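You operate a simulated robot arm through the tools that you are given. There is no shell and no other tool. Be economical: measure what you need, move in short steps, check, and stop when the job is done.

You are at the controls of a simulated robot arm. One attempt, no reset.

TASK
Pack the cream and grey rings in the grey ring box.
Fine: cream in the red pocket, grey in the blue; lay the foam sheet over them and close the light lid (60 g).

The check looks at the end state, three seconds after you hand in, the way a careful person would. Anything else that was tipped, shoved, dropped, spilled or broken makes it a failure. A push-on lid holds only when it is set on centred and level and pressed home; a screw cap is set on level and turned clockwise until tight. Flat cloth is picked up by pressing the open fingertips on it (5 to 10 N) and closing them slowly along it; thin cloth reads only 2 to 8 mm in the jaws.

THE ROBOT
A 7-joint arm with a two-finger parallel gripper, fixed in place. Base frame: the origin is at the foot of the arm, x ahead of it, y to its left, z up; the work surface is at about z = 800. Readings come in mm, rad, newtons and seconds.
With the tool pointing down near the work surface it reaches from about 460 to 920 mm from the base axis. Its first joint turns from -2.007 to 2.007 rad. Payload 3.91 kg.
The TCP is the grasp point between the finger pads, 30 mm short of the fingertips. In the tool frame z runs along the fingers and y along their closing line. Largest opening 110 mm; finger width 20, thickness 10; the body of the gripper, 48 by 112 mm, starts 55 mm behind the TCP.
Orientation is that of the tool frame in the base frame, as a unit quaternion [w, x, y, z]. With the fingers straight down and closing along the base's y, the tool's x points along the base's -x, its y along +y and its z along -z.

THE INTERFACE
- The arm moves only by the tool arm_command. Its argument "series" is a list of rows, each an object of numbers (a shift or turn left out is 0, a gripper value left out holds the last): "dx", "dy", "dz": the shift along the tool's x, y, z in units of 250 mm (1.0 is 250 mm); "ax", "ay", "az": the turn, a rotation vector about the tool's x, y, z in units of 45 degrees (1.0 is 45 degrees); "hand": the finger opening in m, from 0 to 0.11. In form: [{"dx": .., "dy": .., "dz": .., "ax": .., "ay": .., "az": .., "hand": ..}, ...]. A call has 1 to 10 rows; each row is the pose to reach, as a shift and turn from the pose commanded when the call began, along the tool's axes at that moment. A call with a number of a shift or a turn outside -1 to 1 is refused whole. A row lasts 0.2 s, in which the tool goes at most 50 mm and 0.15 rad; a call with a longer step from one row to the next is refused whole, and so is a gripper value outside its range. Where a pose cannot be reached the arm comes as near as it can. A force on the tool above 40 N (or 10 N above the force at the start of the call, whichever is more), or a blocked arm, ends the call early, and 0.2 s more pass. The fingers move at their own pace (about 153 mm/s each) and stop on an object; they squeeze with about 36 N. The grip force told is the motor's: it shows also when the fingers shut on nothing. Time passes only in rows, and 0.2 s behind the last, so rows that repeat a pose let the fingers close. It gives the time, the measured TCP pose, the force on the tool (base axes), the opening and the grip force at its end, in the units of the frame above (readings bear some noise), with the torque about the TCP (base axes, N m) and any sound that the robot's microphone picked up.
- Cameras (640 x 400 px; columns grow to the right, rows downward): "scene" is fixed at [399.7, 503.3, 1553.9]; the picture's right is [-0.86, -0.51, 0.00], its down [-0.43, 0.72, -0.54] and it looks along [0.28, -0.47, -0.84] (base axes); focal length 375 px, centre (320, 200). "wrist" rides on the gripper at [72, 17, -103] in the tool frame; the picture's right is [-0.23, 0.97, 0.00], its down [-0.76, -0.18, -0.62] and it looks along [-0.61, -0.14, 0.78] (tool axes); focal length 222 px, centre (320, 200). There is no depth. A picture from a camera that has moved, and an enlarged one, comes with that camera's place and axes in the base frame and with its lens.
- camera(camera): a new picture of that camera. The clock stands still meanwhile.
- lift_body(by): slides the trunk up (or, below 0, down) by that many mm; the arm rides with it, the base frame stays. It gives what a move gives, with no picture.
- inspect(camera, box): a new picture of the part [left, top, right, bottom] of that camera's present view, enlarged. The clock stands still meanwhile.
- hand_in(): hands the job in; it is judged then, once.

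Work in short steps. Places have to be worked out from the pictures, the camera data and where the tool is seen: move nearer, look again, correct. Check each grasp and each placing, and mend what went wrong. You have 120 turns and 76 pictures in all, those below and enlarged ones among them. Open the gripper and draw the arm clear of the work before you hand the job in, unless the task says otherwise; then end with one line.

The tools are called after ">>>" by a JSON object that holds its "op" and its "data". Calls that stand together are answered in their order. arm_command: Moves the arm, as the interface text tells. Its arguments: {"type":"object","properties":{"series":{"type":"array"}},"required":["series"]} The other tools are called the same way: lift_body (by) slides the trunk up or down; camera (camera) takes a picture; inspect (camera, box) takes an enlarged picture of a part of a camera's view; hand_in () hands the job in.

At the start:

```text
time_s: 0.0
position: [631.9, 212.1, 1141.7]
orientation: [-0.001, 0.0, 1.0, 0.0]
contact_force: [-0.6, -0.2, -0.2]
wrist_torque: [0.03, 0.0, 0.01]
grip_width: 110.0
grip_force: 0.0
trunk travel left (down, up): [-725.0, 265.0]
```

scene: 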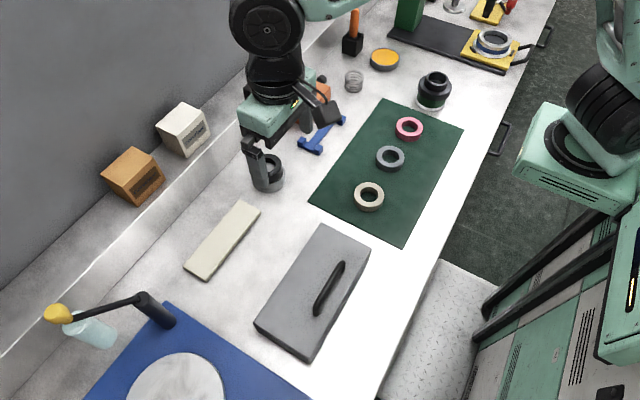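
wrist: 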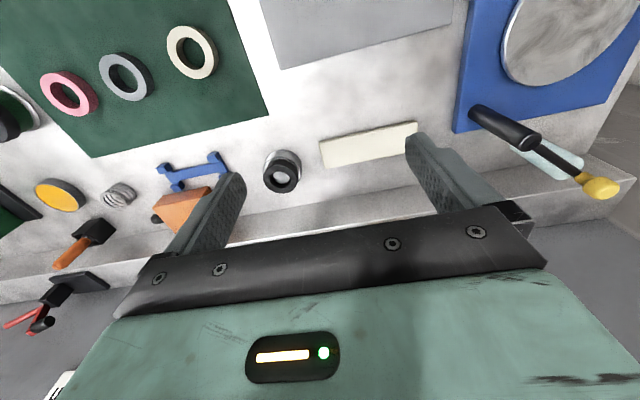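

I'll enlarge the box, foam and rings area to understand the scene.

>>> {"op": "inspect", "data": {"camera": "scene", "box": [160, 180, 400, 380]}}

>>> {"op": "inspect", "data": {"camera": "scene", "box": [300, 90, 480, 250]}}

```text
2.00 times, centred on (280, 280) of scene
camera zoom: at [399.7, 503.3, 1553.9], right [-0.86, -0.51, 0.0], down [-0.43, 0.72, -0.54], along [0.28, -0.47, -0.84], focal length 749 px, centre (400, 40)
```

zoom: 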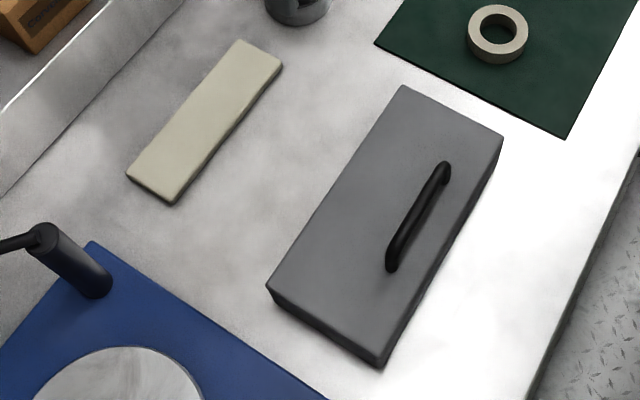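

```text
2.50 times, centred on (390, 170) of scene
camera zoom: at [399.7, 503.3, 1553.9], right [-0.86, -0.51, 0.0], down [-0.43, 0.72, -0.54], along [0.28, -0.47, -0.84], focal length 936 px, centre (145, 275)
```

zoom: 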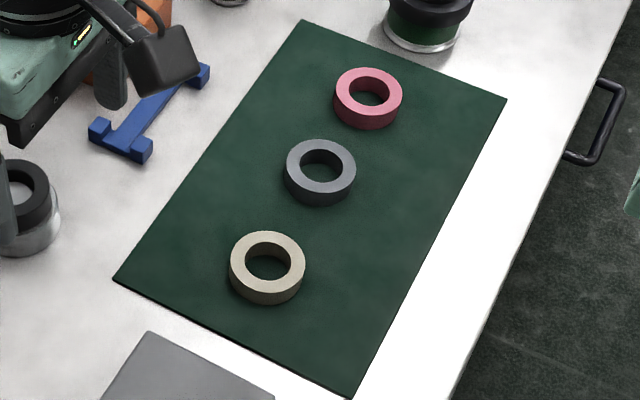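

The grey box is closed, about x 480–600, y 157–409, with a handle along y at x≈510; foam is at about (781,281), cream ring (553,18), grey ring (559,-111). I move over the box and turn the gripper so it closes along x.

>>> {"op": "arm_command", "data": {"series": [{"dx": 0.08, "dy": 0.047, "dz": 0.06, "az": 0.167}, {"dx": 0.16, "dy": 0.094, "dz": 0.12, "az": 0.333}, {"dx": 0.24, "dy": 0.14, "dz": 0.18, "az": 0.5}, {"dx": 0.33, "dy": 0.187, "dz": 0.24, "az": 0.667}, {"dx": 0.41, "dy": 0.233, "dz": 0.3, "az": 0.833}, {"dx": 0.488, "dy": 0.28, "dz": 0.368, "az": 1.0}]}}

>>> {"op": "camera", "data": {"camera": "wrist"}}

```text
time_s: 1.4
position: [507.9, 280.8, 1050.2]
orientation: [0.0, 0.384, 0.923, 0.0]
contact_force: [-0.1, 0.4, 1.1]
wrist_torque: [-0.02, 0.0, 0.0]
grip_width: 109.9
grip_force: 0.0
trunk travel left (down, up): [-725.0, 265.0]
```

```text
71 pictures are left
camera wrist: at [469.6, 343.9, 1152.8], right [0.85, 0.53, 0.0], down [0.41, -0.66, 0.62], along [0.33, -0.53, -0.78], focal length 222 px, centre (320, 200)
```

wrist: 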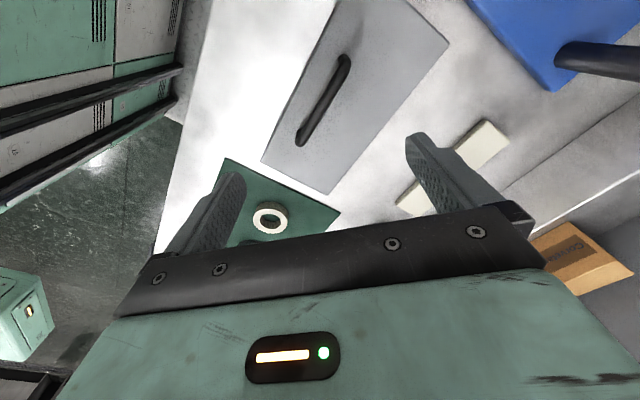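

Now another 45° to align the jaws with x.

>>> {"op": "arm_command", "data": {"series": [{"az": 0.167}, {"az": 0.333}, {"az": 0.5}, {"az": 0.667}, {"az": 0.833}, {"az": 1.0}]}}

>>> {"op": "camera", "data": {"camera": "wrist"}}

>>> {"op": "camera", "data": {"camera": "scene"}}

```text
time_s: 2.8
position: [509.5, 281.2, 1050.3]
orientation: [-0.001, 0.708, 0.706, -0.001]
contact_force: [0.9, -1.0, -0.3]
wrist_torque: [0.02, -0.03, 0.0]
grip_width: 110.0
grip_force: 0.0
trunk travel left (down, up): [-725.0, 265.0]
```

```text
70 pictures are left
camera wrist: at [526.3, 353.9, 1153.0], right [0.97, -0.23, 0.0], down [-0.18, -0.76, 0.62], along [-0.14, -0.61, -0.78], focal length 222 px, centre (320, 200)
```

wrist: 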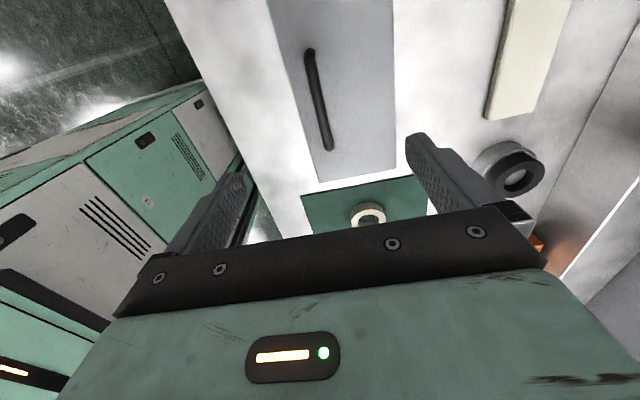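

```text
69 pictures are left
```

scene: 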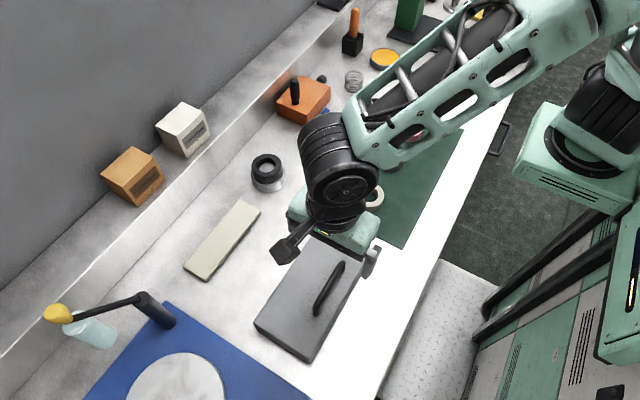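

I enlarge the box to see whether the lid is hinged.

>>> {"op": "inspect", "data": {"camera": "wrist", "box": [250, 0, 450, 200]}}

>>> {"op": "inspect", "data": {"camera": "scene", "box": [240, 230, 390, 370]}}

```text
2.00 times, centred on (350, 100) of wrist
camera zoom: at [526.3, 353.9, 1153.0], right [0.97, -0.23, 0.0], down [-0.18, -0.76, 0.62], along [-0.14, -0.61, -0.78], focal length 444 px, centre (260, 400)
```

zoom: 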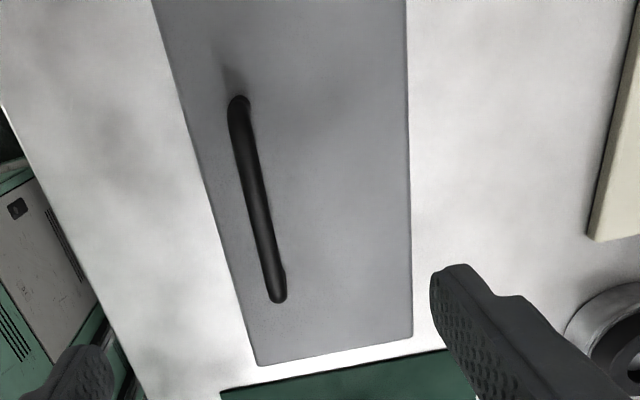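

```text
2.86 times, centred on (315, 300) of scene
camera zoom: at [399.7, 503.3, 1553.9], right [-0.86, -0.51, 0.0], down [-0.43, 0.72, -0.54], along [0.28, -0.47, -0.84], focal length 1070 px, centre (334, -86)
```

zoom: 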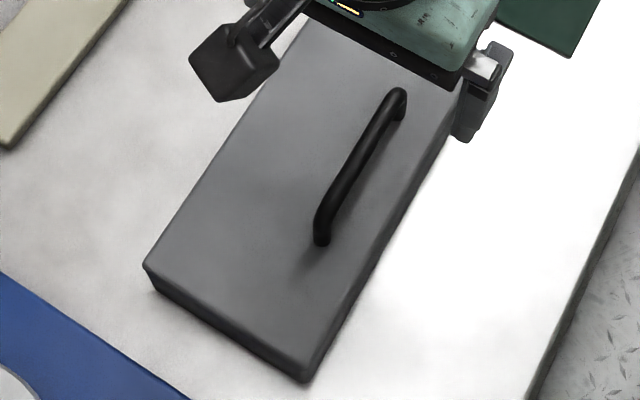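

Handle is off-centre toward the robot, so the lid is likely hinged at x≈600. I descend over the handle with narrowed jaws.

>>> {"op": "arm_command", "data": {"series": [{"dz": 0.16, "hand": 0.06}, {"dz": 0.32}, {"dz": 0.46}, {"dz": 0.56}, {"dz": 0.6}]}}

>>> {"op": "camera", "data": {"camera": "wrist"}}

>>> {"op": "inspect", "data": {"camera": "scene", "box": [240, 230, 390, 370]}}

```text
time_s: 4.0
position: [510.8, 281.5, 899.5]
orientation: [0.001, 0.707, 0.707, 0.0]
contact_force: [-0.1, 0.4, -0.1]
wrist_torque: [-0.01, 0.0, 0.02]
grip_width: 60.3
grip_force: 0.2
trunk travel left (down, up): [-725.0, 265.0]
```

```text
66 pictures are left
camera wrist: at [526.7, 354.5, 1002.6], right [0.97, -0.23, 0.0], down [-0.18, -0.76, 0.62], along [-0.14, -0.61, -0.78], focal length 222 px, centre (320, 200)
```

wrist: 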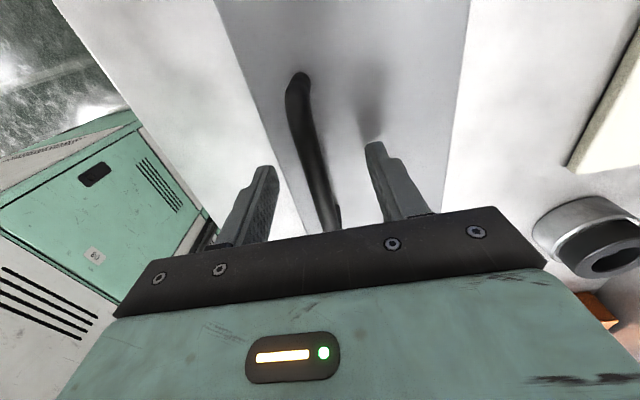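

```text
2.86 times, centred on (315, 300) of scene
camera zoom: at [399.7, 503.3, 1553.9], right [-0.86, -0.51, 0.0], down [-0.43, 0.72, -0.54], along [0.28, -0.47, -0.84], focal length 1070 px, centre (334, -86)
```

zoom: 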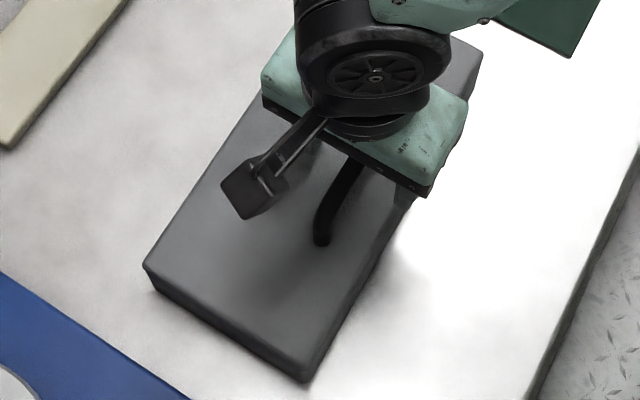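

Handle sits centred between the fingers. Descend 12 mm and close.

>>> {"op": "arm_command", "data": {"series": [{"dz": 0.025}, {"dz": 0.048}, {"dz": 0.048, "hand": 0.03}, {"dz": 0.048, "hand": 0.015}, {"dz": 0.048, "hand": 0.0}, {"dz": 0.048, "hand": 0.0}]}}

```text
time_s: 5.4
position: [509.8, 281.8, 887.9]
orientation: [0.0, 0.707, 0.707, 0.0]
contact_force: [1.2, 1.1, 1.7]
wrist_torque: [0.04, -0.02, 0.04]
grip_width: 11.0
grip_force: 36.2
trunk travel left (down, up): [-725.0, 265.0]
```

Gripped an 11 mm rod. Lift 12 mm gently to see how the lid behaves.

>>> {"op": "arm_command", "data": {"series": [{"dz": -0.016, "hand": 0.0}, {"dz": -0.032}, {"dz": -0.048}, {"dz": -0.048}]}}

>>> {"op": "inspect", "data": {"camera": "scene", "box": [240, 230, 390, 370]}}

```text
time_s: 6.4
position: [509.2, 281.1, 900.6]
orientation: [0.001, 0.707, 0.707, -0.001]
contact_force: [0.0, -1.5, -4.8]
wrist_torque: [-0.31, 0.39, -0.01]
grip_width: 11.3
grip_force: 36.4
trunk travel left (down, up): [-725.0, 265.0]
```

```text
2.86 times, centred on (315, 300) of scene
camera zoom: at [399.7, 503.3, 1553.9], right [-0.86, -0.51, 0.0], down [-0.43, 0.72, -0.54], along [0.28, -0.47, -0.84], focal length 1070 px, centre (334, -86)
```

zoom: 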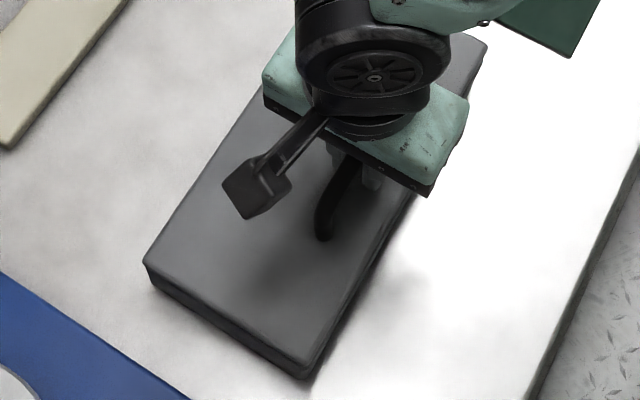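

A 4.8 N pull acts toward the far edge, consistent with a hinge or push fit. I lift a bit more and view.

>>> {"op": "inspect", "data": {"camera": "wrist", "box": [180, 0, 500, 200]}}

>>> {"op": "arm_command", "data": {"series": [{"dz": -0.016, "dy": 0.001}, {"dz": -0.032, "dy": 0.003}, {"dz": -0.048, "dy": 0.006}, {"dz": -0.048, "dy": 0.006}]}}

>>> {"op": "inspect", "data": {"camera": "scene", "box": [240, 230, 390, 370]}}

```text
2.00 times, centred on (340, 100) of wrist
camera zoom: at [526.3, 353.9, 1002.7], right [0.97, -0.23, 0.0], down [-0.18, -0.76, 0.62], along [-0.14, -0.61, -0.78], focal length 444 px, centre (280, 400)
```

zoom: 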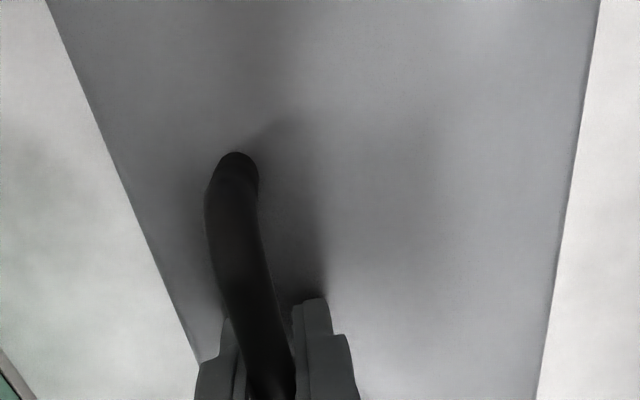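

```text
time_s: 7.4
position: [512.0, 282.3, 911.4]
orientation: [0.0, 0.707, 0.707, 0.0]
contact_force: [0.1, -1.6, -4.1]
wrist_torque: [-0.17, 0.37, -0.08]
grip_width: 11.1
grip_force: 36.2
trunk travel left (down, up): [-725.0, 265.0]
```

```text
2.86 times, centred on (315, 300) of scene
camera zoom: at [399.7, 503.3, 1553.9], right [-0.86, -0.51, 0.0], down [-0.43, 0.72, -0.54], along [0.28, -0.47, -0.84], focal length 1070 px, centre (334, -86)
```

zoom: 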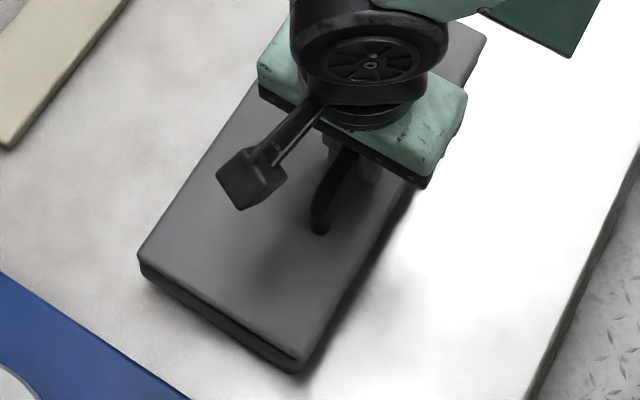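

The stiff grip stops the lid from rotating, so the whole box is being lifted. I lower it back gently, and then I'll rotate the tool about the hinge line.

>>> {"op": "arm_command", "data": {"series": [{"dz": 0.03, "dy": -0.002}, {"dz": 0.06, "dy": -0.004}, {"dz": 0.085, "dy": -0.006}, {"dz": 0.094, "dy": -0.006}, {"dz": 0.096, "dy": -0.006}]}}

>>> {"op": "inspect", "data": {"camera": "scene", "box": [240, 230, 390, 370]}}

```text
time_s: 8.6
position: [509.4, 282.1, 887.4]
orientation: [-0.001, 0.707, 0.708, 0.0]
contact_force: [-3.7, 0.9, 4.4]
wrist_torque: [0.11, -0.05, 0.04]
grip_width: 11.2
grip_force: 36.0
trunk travel left (down, up): [-725.0, 265.0]
```

```text
2.86 times, centred on (315, 300) of scene
camera zoom: at [399.7, 503.3, 1553.9], right [-0.86, -0.51, 0.0], down [-0.43, 0.72, -0.54], along [0.28, -0.47, -0.84], focal length 1070 px, centre (334, -86)
```

zoom: 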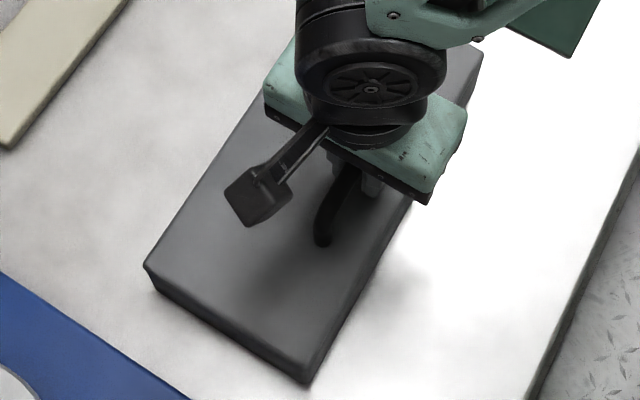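

Box is back in place. Now 16° of arc about a hinge at roughly (600, 840).

>>> {"op": "arm_command", "data": {"series": [{"dy": 0.014, "dz": -0.024, "ax": 0.089}, {"dy": 0.03, "dz": -0.048, "ax": 0.178}, {"dy": 0.048, "dz": -0.07, "ax": 0.267}, {"dy": 0.067, "dz": -0.092, "ax": 0.356}, {"dy": 0.067, "dz": -0.092, "ax": 0.356}]}}

>>> {"op": "inspect", "data": {"camera": "scene", "box": [240, 230, 390, 370]}}

```text
time_s: 9.8
position: [526.8, 281.1, 910.8]
orientation: [-0.098, 0.7, 0.701, -0.098]
contact_force: [-2.7, 0.6, 6.9]
wrist_torque: [0.31, -0.48, -0.23]
grip_width: 11.4
grip_force: 36.0
trunk travel left (down, up): [-725.0, 265.0]
```

```text
2.86 times, centred on (315, 300) of scene
camera zoom: at [399.7, 503.3, 1553.9], right [-0.86, -0.51, 0.0], down [-0.43, 0.72, -0.54], along [0.28, -0.47, -0.84], focal length 1070 px, centre (334, -86)
```

zoom: 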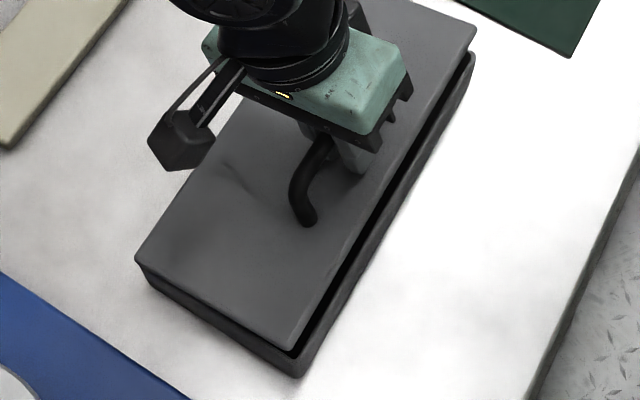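

The lid opens on its hinge; a little upward preload on the tool. I continue the arc by 32° more with a slight lift correction.

>>> {"op": "arm_command", "data": {"series": [{"dy": 0.014, "dz": -0.03, "ax": 0.089}, {"dy": 0.03, "dz": -0.055, "ax": 0.178}, {"dy": 0.048, "dz": -0.078, "ax": 0.267}, {"dy": 0.067, "dz": -0.1, "ax": 0.356}, {"dy": 0.088, "dz": -0.12, "ax": 0.444}, {"dy": 0.109, "dz": -0.139, "ax": 0.533}, {"dy": 0.132, "dz": -0.156, "ax": 0.622}, {"dy": 0.156, "dz": -0.171, "ax": 0.711}, {"dy": 0.156, "dz": -0.171, "ax": 0.711}]}}

>>> {"op": "inspect", "data": {"camera": "scene", "box": [220, 200, 400, 370]}}

```text
time_s: 11.5
position: [571.7, 282.1, 943.5]
orientation: [-0.275, 0.651, 0.653, -0.273]
contact_force: [-5.9, 2.5, 12.3]
wrist_torque: [-1.09, -0.2, 0.04]
grip_width: 11.1
grip_force: 36.7
trunk travel left (down, up): [-725.0, 265.0]
stopped in row 8: the force on the tool passed its limit at 41 N (the readings are from after the stop); the commanded pose is now the measured one
```

```text
2.35 times, centred on (310, 285) of scene
camera zoom: at [399.7, 503.3, 1553.9], right [-0.86, -0.51, 0.0], down [-0.43, 0.72, -0.54], along [0.28, -0.47, -0.84], focal length 881 px, centre (344, 0)
```

zoom: 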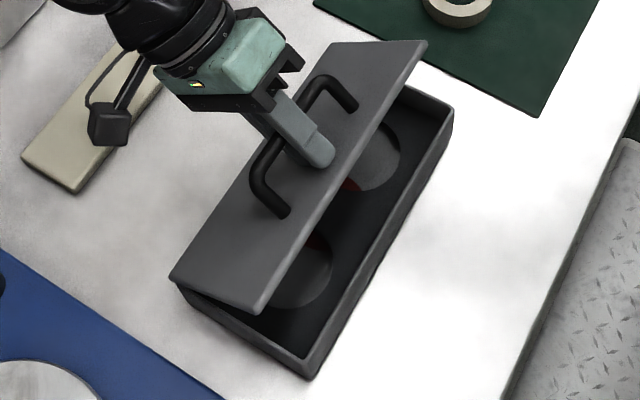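

The box pocket layout is visible (red/blue pockets). The tool is pushing sideways; I refine the hinge estimate, relax slightly, and continue 16°.

>>> {"op": "arm_command", "data": {"series": [{"dy": -0.008, "dz": -0.004}, {"dy": 0.002, "dz": -0.03, "ax": 0.089}, {"dy": 0.016, "dz": -0.054, "ax": 0.178}, {"dy": 0.033, "dz": -0.077, "ax": 0.267}, {"dy": 0.05, "dz": -0.1, "ax": 0.356}, {"dy": 0.05, "dz": -0.1, "ax": 0.356}]}}

>>> {"op": "inspect", "data": {"camera": "scene", "box": [220, 200, 400, 370]}}

```text
time_s: 12.9
position: [599.2, 282.4, 953.0]
orientation: [-0.364, 0.606, 0.609, -0.359]
contact_force: [-2.6, -0.6, 36.1]
wrist_torque: [-0.29, -0.4, 0.11]
grip_width: 11.5
grip_force: 36.3
trunk travel left (down, up): [-725.0, 265.0]
```

```text
2.35 times, centred on (310, 285) of scene
camera zoom: at [399.7, 503.3, 1553.9], right [-0.86, -0.51, 0.0], down [-0.43, 0.72, -0.54], along [0.28, -0.47, -0.84], focal length 881 px, centre (344, 0)
```

zoom: 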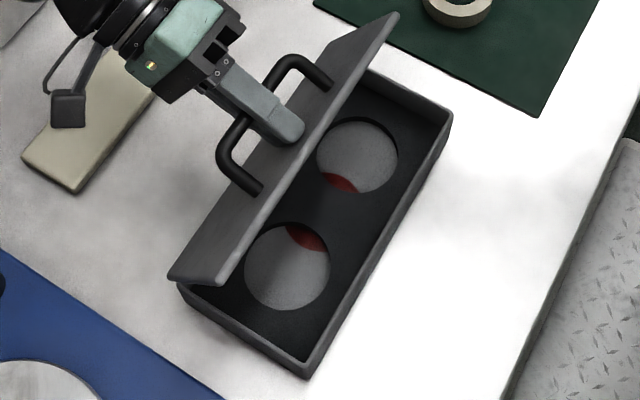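

Upward force of 36 N: the tool is too low. I raise by 6 mm in base z and continue 12°.

>>> {"op": "arm_command", "data": {"series": [{"dy": -0.012, "dz": -0.006}, {"dy": -0.021, "dz": -0.012}, {"dy": -0.012, "dz": -0.032, "ax": 0.067}, {"dy": -0.001, "dz": -0.053, "ax": 0.133}, {"dy": 0.011, "dz": -0.072, "ax": 0.2}, {"dy": 0.024, "dz": -0.091, "ax": 0.267}, {"dy": 0.024, "dz": -0.091, "ax": 0.267}]}}

>>> {"op": "inspect", "data": {"camera": "scene", "box": [220, 200, 400, 370]}}

```text
time_s: 14.5
position: [597.6, 277.8, 960.1]
orientation: [-0.395, 0.58, 0.585, -0.407]
contact_force: [-1.7, -2.1, -5.6]
wrist_torque: [0.26, 0.11, 0.24]
grip_width: 11.2
grip_force: 36.2
out of reach, approached as far as the arm can: row 4, 5, 6, 7
trunk travel left (down, up): [-725.0, 265.0]
```

```text
2.35 times, centred on (310, 285) of scene
camera zoom: at [399.7, 503.3, 1553.9], right [-0.86, -0.51, 0.0], down [-0.43, 0.72, -0.54], along [0.28, -0.47, -0.84], focal length 881 px, centre (344, 0)
```

zoom: 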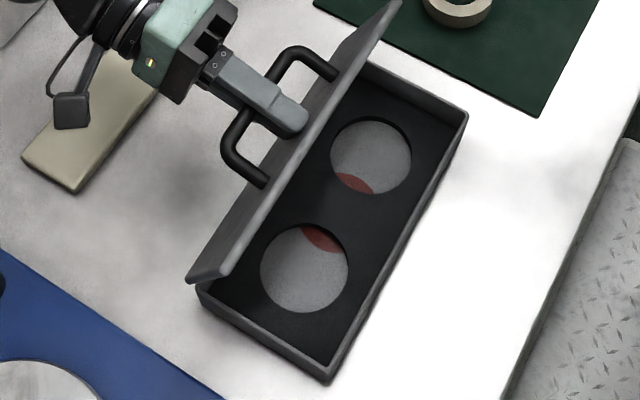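

The arm's tilt limit is reached at ~69° with the lid at ~70°. I try a softer grip so the rod can pivot between the pads.

>>> {"op": "arm_command", "data": {"series": [{"hand": 0.0105}, {"hand": 0.0105}, {"hand": 0.0105}]}}

```text
time_s: 15.3
position: [597.1, 278.1, 961.0]
orientation: [-0.395, 0.581, 0.584, -0.407]
contact_force: [-0.3, 0.0, -3.9]
wrist_torque: [0.05, 0.02, 0.02]
grip_width: 12.3
grip_force: 1.9
trunk travel left (down, up): [-725.0, 265.0]
```

>>> {"op": "inspect", "data": {"camera": "scene", "box": [220, 200, 400, 370]}}

```text
2.35 times, centred on (310, 285) of scene
camera zoom: at [399.7, 503.3, 1553.9], right [-0.86, -0.51, 0.0], down [-0.43, 0.72, -0.54], along [0.28, -0.47, -0.84], focal length 881 px, centre (344, 0)
```

zoom: 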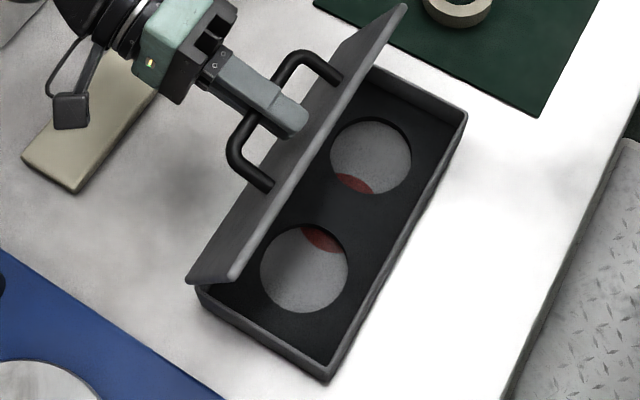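

The lid stays put with the soft grip. Now I pivot the tool −24° about the rod.

>>> {"op": "arm_command", "data": {"series": [{"dy": -0.004, "dz": 0.0, "ax": -0.089}, {"dy": -0.008, "dz": 0.001, "ax": -0.178}, {"dy": -0.012, "dz": 0.001, "ax": -0.267}, {"dy": -0.016, "dz": 0.002, "ax": -0.356}, {"dy": -0.02, "dz": 0.003, "ax": -0.444}, {"dy": -0.024, "dz": 0.005, "ax": -0.533}]}}

>>> {"op": "inspect", "data": {"camera": "scene", "box": [220, 200, 400, 370]}}

```text
time_s: 16.7
position: [594.5, 280.4, 966.5]
orientation: [-0.267, 0.649, 0.656, -0.276]
contact_force: [-1.0, 0.4, 2.1]
wrist_torque: [-0.09, 0.09, 0.32]
grip_width: 11.4
grip_force: 35.4
trunk travel left (down, up): [-725.0, 265.0]
```

```text
2.35 times, centred on (310, 285) of scene
camera zoom: at [399.7, 503.3, 1553.9], right [-0.86, -0.51, 0.0], down [-0.43, 0.72, -0.54], along [0.28, -0.47, -0.84], focal length 881 px, centre (344, 0)
```

zoom: 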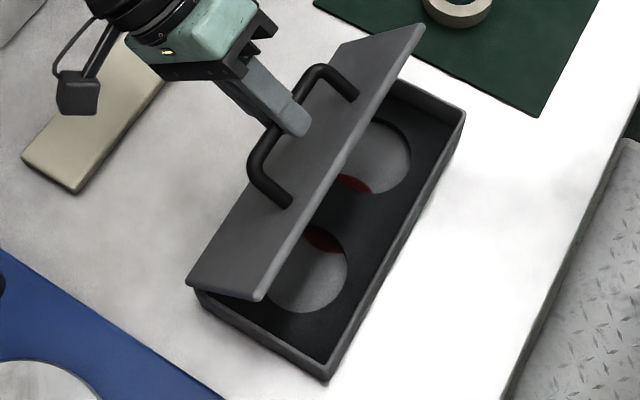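

The lid came back with the tool and the rod slipped toward the tips. I'll lower the lid shut along the arc and regrip with the tool pre-tilted −35°, so the full opening fits inside the wrist's range.

>>> {"op": "arm_command", "data": {"series": [{"hand": 0.0}, {"dy": -0.025, "dz": 0.058, "ax": -0.178}, {"dy": -0.042, "dz": 0.118, "ax": -0.356}, {"dy": -0.05, "dz": 0.181, "ax": -0.533}, {"dy": -0.05, "dz": 0.244, "ax": -0.711}, {"dy": -0.04, "dz": 0.306, "ax": -0.889}]}}

>>> {"op": "camera", "data": {"camera": "scene"}}

```text
time_s: 18.1
position: [533.4, 276.2, 919.0]
orientation: [-0.026, 0.702, 0.711, -0.036]
contact_force: [-2.5, 0.7, 1.6]
wrist_torque: [0.03, 0.08, 0.04]
grip_width: 11.3
grip_force: 35.6
trunk travel left (down, up): [-725.0, 265.0]
```

```text
54 pictures are left
```

scene: 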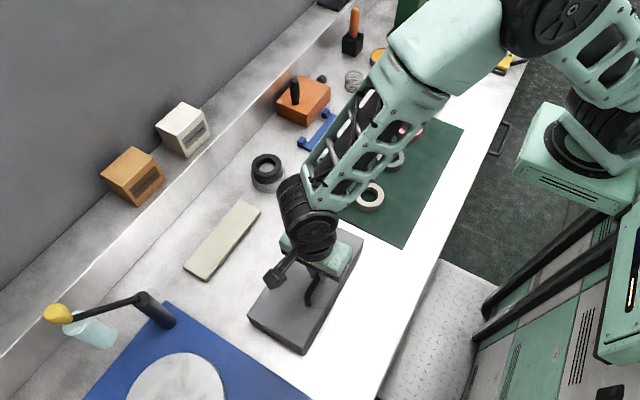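

Nearly closed. Lower the last bit, then open the jaws.

>>> {"op": "arm_command", "data": {"series": [{"dz": 0.02, "dy": -0.01, "ax": -0.05}, {"dz": 0.04, "dy": -0.016, "ax": -0.1}, {"dz": 0.05, "dy": -0.016, "ax": -0.1}, {"dz": 0.05, "dy": -0.016, "ax": -0.1, "hand": 0.04}, {"dz": 0.0, "dy": -0.016, "ax": -0.1}, {"dz": -0.1, "dy": -0.016, "ax": -0.1}]}}

>>> {"op": "camera", "data": {"camera": "wrist"}}

>>> {"op": "inspect", "data": {"camera": "scene", "box": [220, 200, 400, 370]}}

```text
time_s: 19.5
position: [531.9, 278.6, 943.6]
orientation: [0.001, 0.702, 0.712, -0.007]
contact_force: [0.1, 0.2, 0.1]
wrist_torque: [-0.01, 0.02, -0.02]
grip_width: 39.9
grip_force: 0.0
trunk travel left (down, up): [-725.0, 265.0]
```

```text
53 pictures are left
camera wrist: at [548.6, 350.9, 1046.8], right [0.98, -0.21, -0.01], down [-0.16, -0.76, 0.63], along [-0.14, -0.62, -0.77], focal length 222 px, centre (320, 200)
```

wrist: 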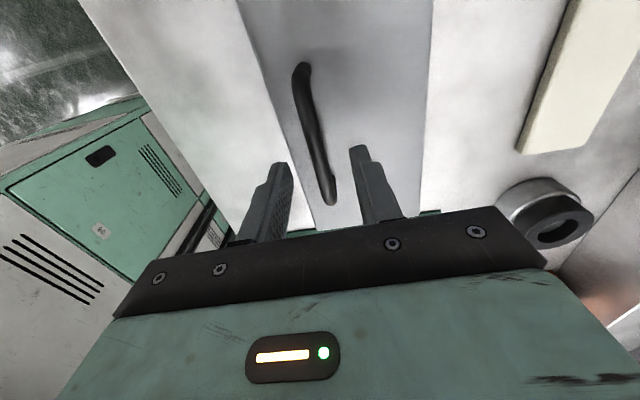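

```text
2.35 times, centred on (310, 285) of scene
camera zoom: at [399.7, 503.3, 1553.9], right [-0.86, -0.51, 0.0], down [-0.43, 0.72, -0.54], along [0.28, -0.47, -0.84], focal length 881 px, centre (344, 0)
```

zoom: 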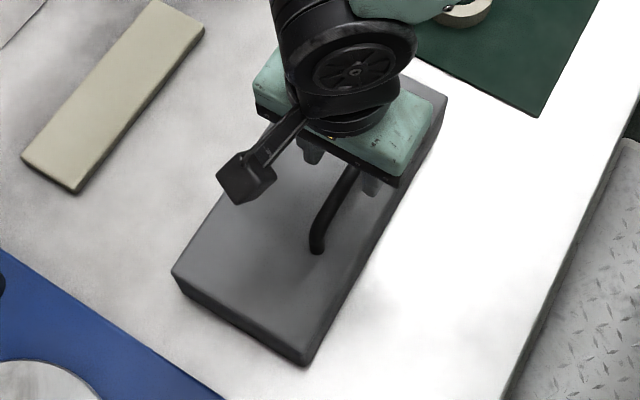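

Lid closed; rod now at x≈529. I tilt −35° and set up in front of the handle with jaws at 26 mm.

>>> {"op": "arm_command", "data": {"series": [{"dy": -0.036, "ax": -0.156, "hand": 0.026}, {"dy": -0.073, "ax": -0.312}, {"dy": -0.109, "ax": -0.467}, {"dy": -0.146, "ax": -0.623}, {"dy": -0.182, "dz": 0.012, "ax": -0.778, "az": 0.018}]}}

>>> {"op": "camera", "data": {"camera": "wrist"}}

>>> {"op": "inspect", "data": {"camera": "scene", "box": [220, 200, 400, 370]}}

```text
time_s: 20.5
position: [594.4, 194.5, 951.8]
orientation: [0.163, 0.772, 0.601, 0.13]
contact_force: [-0.5, -0.4, -1.6]
wrist_torque: [0.09, -0.02, 0.05]
grip_width: 26.2
grip_force: 0.0
trunk travel left (down, up): [-725.0, 265.0]
stopped in row 4: the arm was blocked; the commanded pose is now the measured one
```

```text
51 pictures are left
camera wrist: at [585.4, 270.5, 1052.8], right [0.81, -0.44, 0.4], down [-0.59, -0.64, 0.49], along [0.04, -0.63, -0.77], focal length 222 px, centre (320, 200)
```

wrist: 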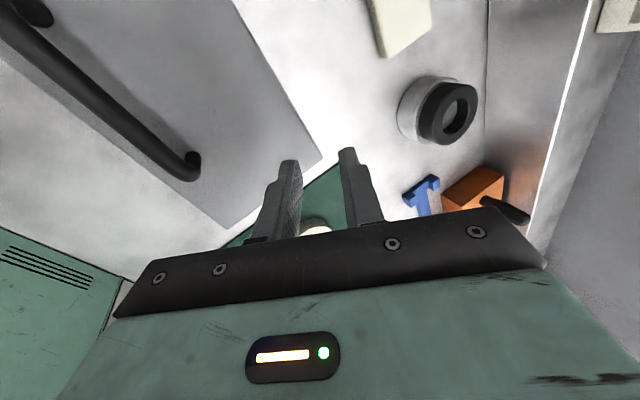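

```text
2.35 times, centred on (310, 285) of scene
camera zoom: at [399.7, 503.3, 1553.9], right [-0.86, -0.51, 0.0], down [-0.43, 0.72, -0.54], along [0.28, -0.47, -0.84], focal length 881 px, centre (344, 0)
```

zoom: 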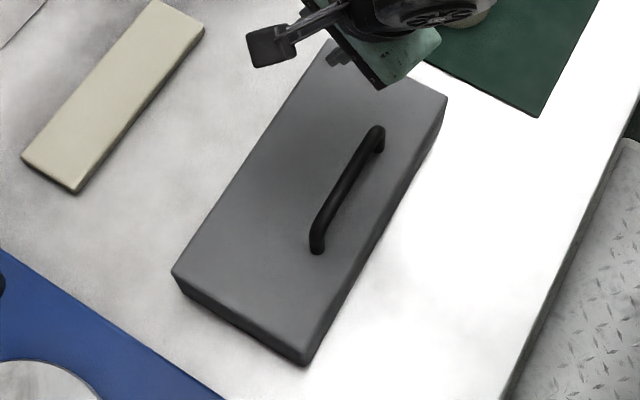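

The inward tilt isn't feasible and the arm drifted clear without contact. I go up 60 mm and restore the vertical tool, then raise the trunk so the steeper forearm allows more backward tilt.

>>> {"op": "arm_command", "data": {"series": [{"dy": 0.05, "dz": -0.11}, {"dy": 0.098, "dz": -0.219}, {"dy": 0.098, "dz": -0.219, "ax": 0.133, "ay": 0.015, "az": -0.078}, {"dy": 0.098, "dz": -0.219, "ax": 0.266, "ay": 0.03, "az": -0.156}, {"dy": 0.098, "dz": -0.219, "ax": 0.399, "ay": 0.045, "az": -0.233}, {"dy": 0.098, "dz": -0.219, "ax": 0.532, "ay": 0.06, "az": -0.311}]}}

>>> {"op": "lift_body", "data": {"by": 200}}

```text
time_s: 21.9
position: [593.7, 196.6, 1010.6]
orientation: [-0.001, 0.706, 0.708, -0.001]
contact_force: [-0.8, -0.3, -0.4]
wrist_torque: [0.01, -0.02, 0.0]
grip_width: 25.9
grip_force: 0.1
trunk travel left (down, up): [-725.0, 265.0]
```

```text
time_s: 24.1
position: [593.4, 194.8, 1211.7]
orientation: [0.001, 0.706, 0.708, -0.001]
contact_force: [0.1, -0.2, -1.4]
wrist_torque: [0.01, 0.0, -0.02]
grip_width: 26.1
grip_force: 0.1
trunk travel left (down, up): [-925.0, 65.0]
```

Trunk up 200. Now go back above the handle at (530, 284, 972).

>>> {"op": "arm_command", "data": {"series": [{"dx": 0.05, "dy": -0.036, "dz": 0.137}, {"dx": 0.101, "dy": -0.072, "dz": 0.274}, {"dx": 0.151, "dy": -0.108, "dz": 0.411}, {"dx": 0.202, "dy": -0.144, "dz": 0.548}, {"dx": 0.252, "dy": -0.18, "dz": 0.685}, {"dx": 0.303, "dy": -0.216, "dz": 0.822}, {"dx": 0.355, "dy": -0.255, "dz": 0.958, "hand": 0.04}]}}

>>> {"op": "camera", "data": {"camera": "wrist"}}

```text
time_s: 25.6
position: [529.3, 283.6, 971.3]
orientation: [0.0, 0.706, 0.708, 0.0]
contact_force: [0.0, 0.0, 0.7]
wrist_torque: [0.01, 0.03, 0.02]
grip_width: 39.9
grip_force: 0.1
trunk travel left (down, up): [-925.0, 65.0]
```

```text
49 pictures are left
camera wrist: at [545.5, 355.3, 1073.8], right [0.97, -0.23, 0.0], down [-0.18, -0.76, 0.62], along [-0.14, -0.61, -0.78], focal length 222 px, centre (320, 200)
```

wrist: 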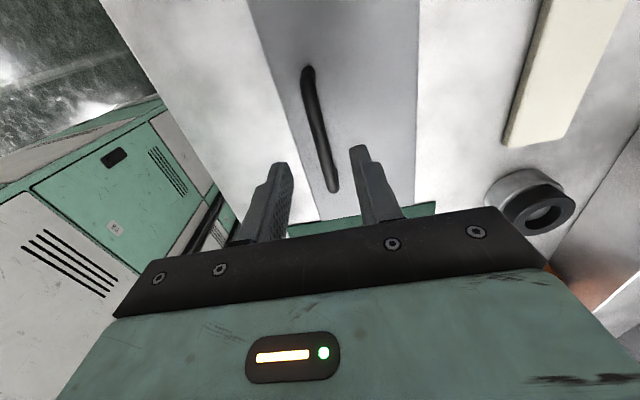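

Rod is centred under the jaws. Descend and grip.

>>> {"op": "arm_command", "data": {"series": [{"dz": 0.16}, {"dz": 0.28}, {"dz": 0.33}, {"dz": 0.33, "hand": 0.02}, {"dz": 0.33, "hand": 0.0}, {"dz": 0.33}, {"dz": 0.33}]}}

```text
time_s: 27.2
position: [530.7, 282.8, 888.0]
orientation: [0.001, 0.706, 0.708, -0.001]
contact_force: [0.7, 1.0, 0.5]
wrist_torque: [0.18, -0.02, 0.27]
grip_width: 11.1
grip_force: 36.1
trunk travel left (down, up): [-925.0, 65.0]
```

Arc open 40° with refined hinge geometry.

>>> {"op": "arm_command", "data": {"series": [{"dy": 0.012, "dz": -0.027, "ax": 0.089}, {"dy": 0.027, "dz": -0.053, "ax": 0.178}, {"dy": 0.043, "dz": -0.078, "ax": 0.267}, {"dy": 0.06, "dz": -0.102, "ax": 0.356}, {"dy": 0.08, "dz": -0.125, "ax": 0.444}, {"dy": 0.101, "dz": -0.146, "ax": 0.533}, {"dy": 0.123, "dz": -0.165, "ax": 0.622}, {"dy": 0.146, "dz": -0.183, "ax": 0.711}, {"dy": 0.171, "dz": -0.199, "ax": 0.8}, {"dy": 0.197, "dz": -0.214, "ax": 0.889}]}}

>>> {"op": "inspect", "data": {"camera": "scene", "box": [220, 200, 400, 370]}}

```text
time_s: 29.4
position: [578.8, 285.9, 942.5]
orientation: [-0.242, 0.664, 0.665, -0.242]
contact_force: [-0.8, -0.7, -0.1]
wrist_torque: [0.32, 0.01, -0.26]
grip_width: 11.2
grip_force: 35.8
trunk travel left (down, up): [-925.0, 65.0]
```

```text
2.35 times, centred on (310, 285) of scene
camera zoom: at [399.7, 503.3, 1553.9], right [-0.86, -0.51, 0.0], down [-0.43, 0.72, -0.54], along [0.28, -0.47, -0.84], focal length 881 px, centre (344, 0)
```

zoom: 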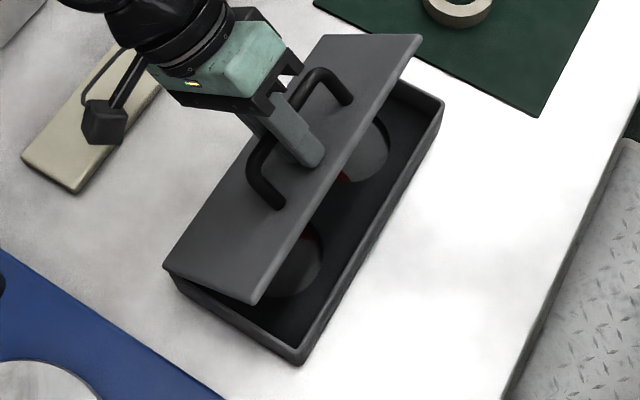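

Forces near zero, so the geometry is right. Continue another 32°.

>>> {"op": "arm_command", "data": {"series": [{"dy": 0.012, "dz": -0.027, "ax": 0.089}, {"dy": 0.027, "dz": -0.053, "ax": 0.178}, {"dy": 0.043, "dz": -0.078, "ax": 0.267}, {"dy": 0.06, "dz": -0.102, "ax": 0.356}, {"dy": 0.08, "dz": -0.125, "ax": 0.444}, {"dy": 0.101, "dz": -0.146, "ax": 0.533}, {"dy": 0.123, "dz": -0.165, "ax": 0.622}, {"dy": 0.146, "dz": -0.183, "ax": 0.711}]}}

>>> {"op": "inspect", "data": {"camera": "scene", "box": [220, 200, 400, 370]}}

```text
time_s: 31.2
position: [570.3, 232.6, 982.5]
orientation: [-0.404, 0.579, 0.58, -0.407]
contact_force: [1.0, 1.0, -4.5]
wrist_torque: [-0.24, -0.03, -0.08]
grip_width: 11.4
grip_force: 35.5
out of reach, approached as far as the arm can: row 3, 4, 5, 6, 7, 8
trunk travel left (down, up): [-925.0, 65.0]
```

```text
2.35 times, centred on (310, 285) of scene
camera zoom: at [399.7, 503.3, 1553.9], right [-0.86, -0.51, 0.0], down [-0.43, 0.72, -0.54], along [0.28, -0.47, -0.84], focal length 881 px, centre (344, 0)
```

zoom: 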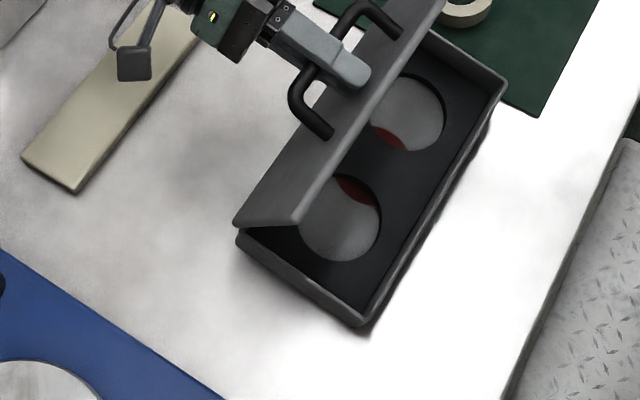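

The pose ran out of reach and the arm carried the lightly lifted box toward −y and nearer the robot. That's actually a better working spot; I lower it to the table (about 25–30 mm).

>>> {"op": "arm_command", "data": {"series": [{"dy": 0.02, "dz": 0.007}, {"dy": 0.04, "dz": 0.014}, {"dy": 0.06, "dz": 0.021}, {"dy": 0.08, "dz": 0.028}]}}

>>> {"op": "camera", "data": {"camera": "scene"}}

```text
time_s: 32.2
position: [567.6, 231.4, 962.2]
orientation: [-0.415, 0.573, 0.573, -0.415]
contact_force: [1.4, 6.0, 0.5]
wrist_torque: [-0.11, -0.16, 0.07]
grip_width: 11.1
grip_force: 36.1
out of reach, approached as far as the arm can: row 3, 4
trunk travel left (down, up): [-925.0, 65.0]
```

```text
46 pictures are left
```

scene: 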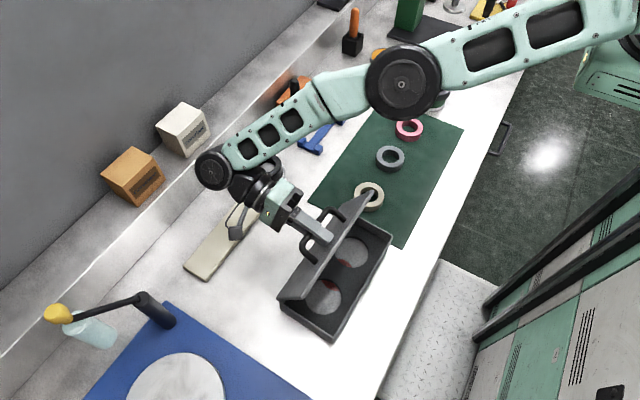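

Arm is near full stretch; box centre now ≈(520,230), clear of the mat. I settle it a few mm further down before testing whether the lid stays up by itself.

>>> {"op": "arm_command", "data": {"series": [{"dy": 0.01, "dz": 0.015}, {"dy": 0.02, "dz": 0.028}, {"dy": 0.026, "dz": 0.04}, {"dy": 0.026, "dz": 0.04}]}}

>>> {"op": "inspect", "data": {"camera": "scene", "box": [240, 170, 420, 350]}}

```text
time_s: 33.2
position: [560.0, 232.2, 952.6]
orientation: [-0.416, 0.571, 0.573, -0.415]
contact_force: [0.5, 20.0, 19.7]
wrist_torque: [-0.14, -0.49, 0.18]
grip_width: 11.3
grip_force: 36.3
trunk travel left (down, up): [-925.0, 65.0]
```

```text
2.22 times, centred on (330, 260) of scene
camera zoom: at [399.7, 503.3, 1553.9], right [-0.86, -0.51, 0.0], down [-0.43, 0.72, -0.54], along [0.28, -0.47, -0.84], focal length 832 px, centre (298, 67)
```

zoom: 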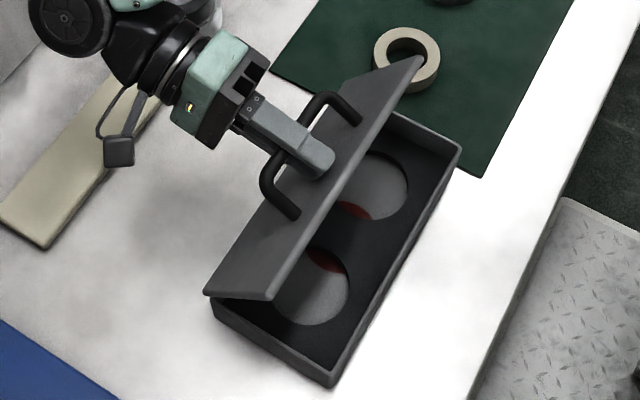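

The box is seated and the lid is at ~62°, but x is too far out for full opening. I'll close the lid, and carry the box ~70 mm nearer the robot by its handle; first the closing arc.

>>> {"op": "arm_command", "data": {"series": [{"dy": -0.011, "dz": -0.004}, {"dy": -0.019, "dz": 0.055, "ax": -0.178}, {"dy": -0.019, "dz": 0.115, "ax": -0.356}, {"dy": -0.01, "dz": 0.174, "ax": -0.533}, {"dy": 0.006, "dz": 0.232, "ax": -0.711}, {"dy": 0.031, "dz": 0.286, "ax": -0.889}]}}

>>> {"op": "inspect", "data": {"camera": "scene", "box": [240, 170, 420, 350]}}

```text
time_s: 34.6
position: [494.0, 230.1, 923.3]
orientation: [-0.194, 0.679, 0.681, -0.195]
contact_force: [1.5, 2.2, -2.8]
wrist_torque: [-0.25, 0.09, 0.19]
grip_width: 11.2
grip_force: 35.9
trunk travel left (down, up): [-925.0, 65.0]
```

```text
2.22 times, centred on (330, 260) of scene
camera zoom: at [399.7, 503.3, 1553.9], right [-0.86, -0.51, 0.0], down [-0.43, 0.72, -0.54], along [0.28, -0.47, -0.84], focal length 832 px, centre (298, 67)
```

zoom: 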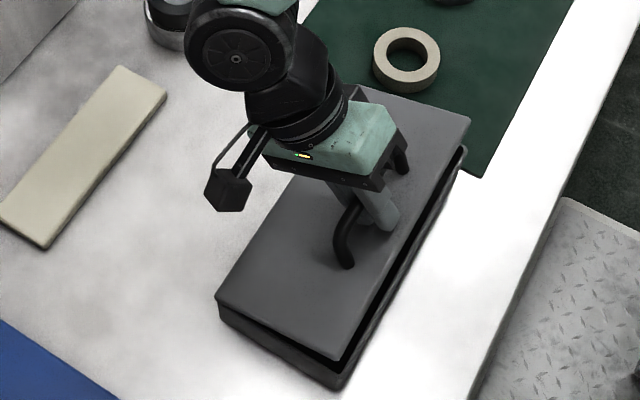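

Lid is at ~16°, tool at 32°. Close the remaining 16°, then open the jaws a little.

>>> {"op": "arm_command", "data": {"series": [{"dy": -0.006, "dz": 0.03, "ax": -0.089}, {"dy": -0.008, "dz": 0.059, "ax": -0.178}, {"dy": -0.009, "dz": 0.09, "ax": -0.267}, {"dy": -0.008, "dz": 0.115, "ax": -0.356}, {"dy": -0.008, "dz": 0.115, "ax": -0.356, "hand": 0.035}, {"dy": -0.008, "dz": 0.115, "ax": -0.356, "hand": 0.035}]}}

>>> {"op": "camera", "data": {"camera": "wrist"}}

```text
time_s: 36.0
position: [477.4, 230.9, 900.9]
orientation: [-0.097, 0.7, 0.701, -0.098]
contact_force: [0.4, -0.9, -0.9]
wrist_torque: [-0.01, 0.0, 0.0]
grip_width: 35.0
grip_force: 0.1
trunk travel left (down, up): [-925.0, 65.0]
```

```text
43 pictures are left
camera wrist: at [521.2, 302.8, 994.3], right [0.94, -0.23, -0.27], down [0.0, -0.76, 0.65], along [-0.35, -0.61, -0.71], focal length 222 px, centre (320, 200)
```

wrist: 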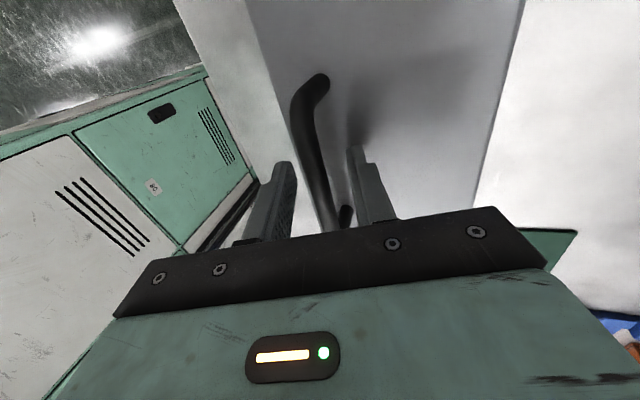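

The lid is closed and jaws open around the rod. New plan: carry the box by its handle, turn it 90° counter-clockwise so the hinge faces +y (sideways tilting is easy for the wrist) and set it near (560,180). First regrip vertically.

>>> {"op": "arm_command", "data": {"series": [{"dy": -0.005, "dz": 0.01, "ax": -0.178}, {"dy": -0.012, "dz": 0.03, "ax": -0.356}, {"dy": -0.015, "dz": 0.045, "ax": -0.356}, {"dy": -0.015, "dz": 0.045, "ax": -0.356, "hand": 0.02}, {"dy": -0.015, "dz": 0.045, "ax": -0.356, "hand": 0.0}, {"dy": -0.015, "dz": 0.045, "ax": -0.356}, {"dy": -0.015, "dz": 0.045, "ax": -0.356}]}}

>>> {"op": "camera", "data": {"camera": "wrist"}}

```text
time_s: 37.6
position: [469.4, 230.8, 891.4]
orientation: [0.001, 0.706, 0.708, 0.0]
contact_force: [2.1, 0.2, 1.1]
wrist_torque: [0.05, 0.01, 0.01]
grip_width: 11.3
grip_force: 36.4
trunk travel left (down, up): [-925.0, 65.0]
```

```text
42 pictures are left
camera wrist: at [487.0, 303.2, 993.0], right [0.97, -0.23, 0.0], down [-0.18, -0.76, 0.62], along [-0.14, -0.61, -0.78], focal length 222 px, centre (320, 200)
```

wrist: 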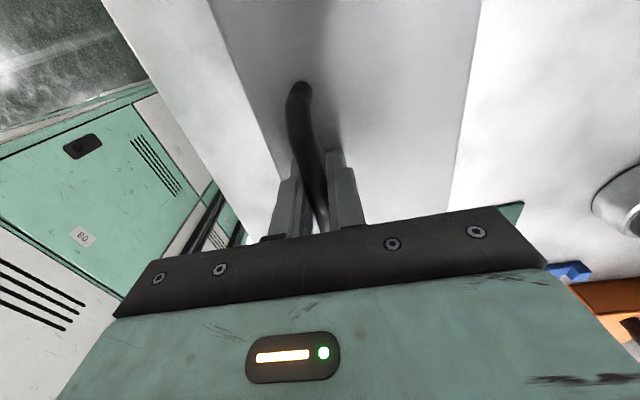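

Firm grip. I drag-rotate the box flat on the table by −45° of tool yaw (counter-clockwise), then check.

>>> {"op": "arm_command", "data": {"series": [{"az": -0.125}, {"az": -0.25}, {"az": -0.375}, {"az": -0.5}, {"az": -0.625}, {"az": -0.75}, {"az": -0.875}, {"az": -1.0}]}}

>>> {"op": "camera", "data": {"camera": "scene"}}

```text
time_s: 39.5
position: [469.8, 232.1, 890.4]
orientation: [0.001, 0.381, 0.925, -0.001]
contact_force: [-11.0, 11.0, 3.4]
wrist_torque: [0.14, -0.01, -1.68]
grip_width: 24.8
grip_force: 36.4
trunk travel left (down, up): [-925.0, 65.0]
```

```text
41 pictures are left
```

scene: 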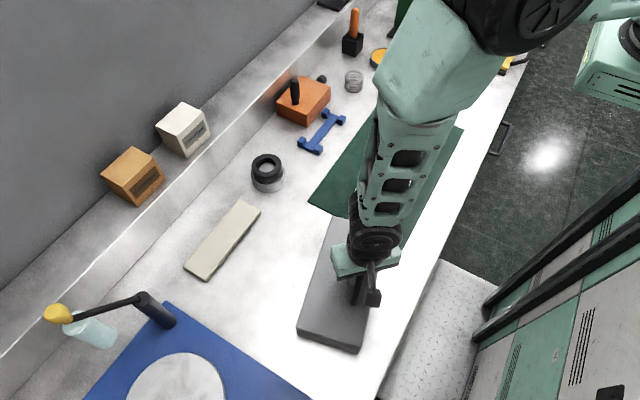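

The box is heavier than expected and only turned ~21° (the rod twisted in the jaws). New approach: open ~65° with a firm grip, then *loosen* to a 15 mm cage, reduce tilt about the rod, and pull the caged rod past vertical. First release and realign with the box's 21° yaw.

>>> {"op": "arm_command", "data": {"series": [{"hand": 0.05}, {"hand": 0.05}, {"az": 0.133}, {"az": 0.267}, {"az": 0.4}, {"az": 0.533}, {"az": 0.533, "dz": -0.16}, {"az": 0.533, "dz": -0.32}]}}

>>> {"op": "camera", "data": {"camera": "wrist"}}

>>> {"op": "camera", "data": {"camera": "scene"}}

```text
time_s: 41.2
position: [471.4, 231.3, 969.1]
orientation: [0.001, 0.566, 0.824, 0.0]
contact_force: [0.7, 0.5, 0.9]
wrist_torque: [-0.03, 0.03, -0.01]
grip_width: 50.3
grip_force: 0.1
trunk travel left (down, up): [-925.0, 65.0]
```

```text
40 pictures are left
camera wrist: at [460.1, 304.9, 1073.3], right [0.99, 0.14, 0.0], down [0.11, -0.77, 0.62], along [0.09, -0.62, -0.78], focal length 222 px, centre (320, 200)
```

wrist: 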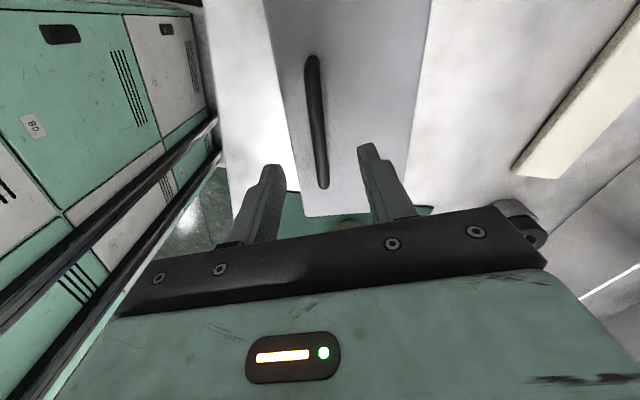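

```text
39 pictures are left
```

scene: 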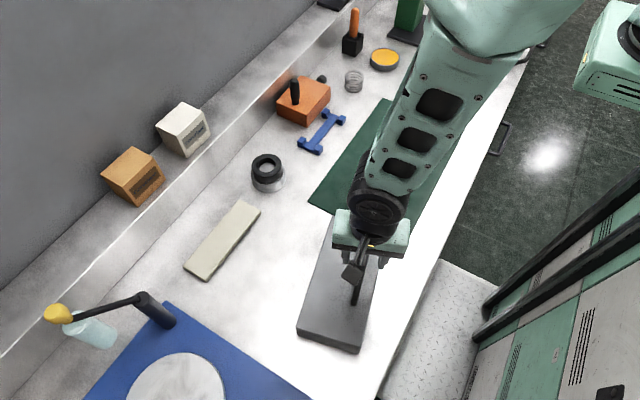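

Box yaw measures ≈14.5°, rod centre ≈(470,226). I fine-align the yaw, descend and grip.

>>> {"op": "arm_command", "data": {"series": [{"az": 0.07, "dz": 0.1, "dy": -0.006}, {"az": 0.144, "dz": 0.2, "dy": -0.006}, {"az": 0.144, "dz": 0.28, "dy": -0.006}, {"az": 0.144, "dz": 0.32, "dy": -0.006}, {"az": 0.144, "dz": 0.32, "dy": -0.006, "hand": 0.025}, {"az": 0.144, "dz": 0.32, "dy": -0.006, "hand": 0.0}, {"az": 0.144, "dz": 0.32, "dy": -0.006}, {"az": 0.144, "dz": 0.32, "dy": -0.006}]}}

```text
time_s: 43.0
position: [469.5, 231.3, 890.2]
orientation: [0.001, 0.611, 0.791, -0.002]
contact_force: [0.9, 3.0, 1.0]
wrist_torque: [0.05, 0.05, -0.19]
grip_width: 11.4
grip_force: 36.2
trunk travel left (down, up): [-925.0, 65.0]
```

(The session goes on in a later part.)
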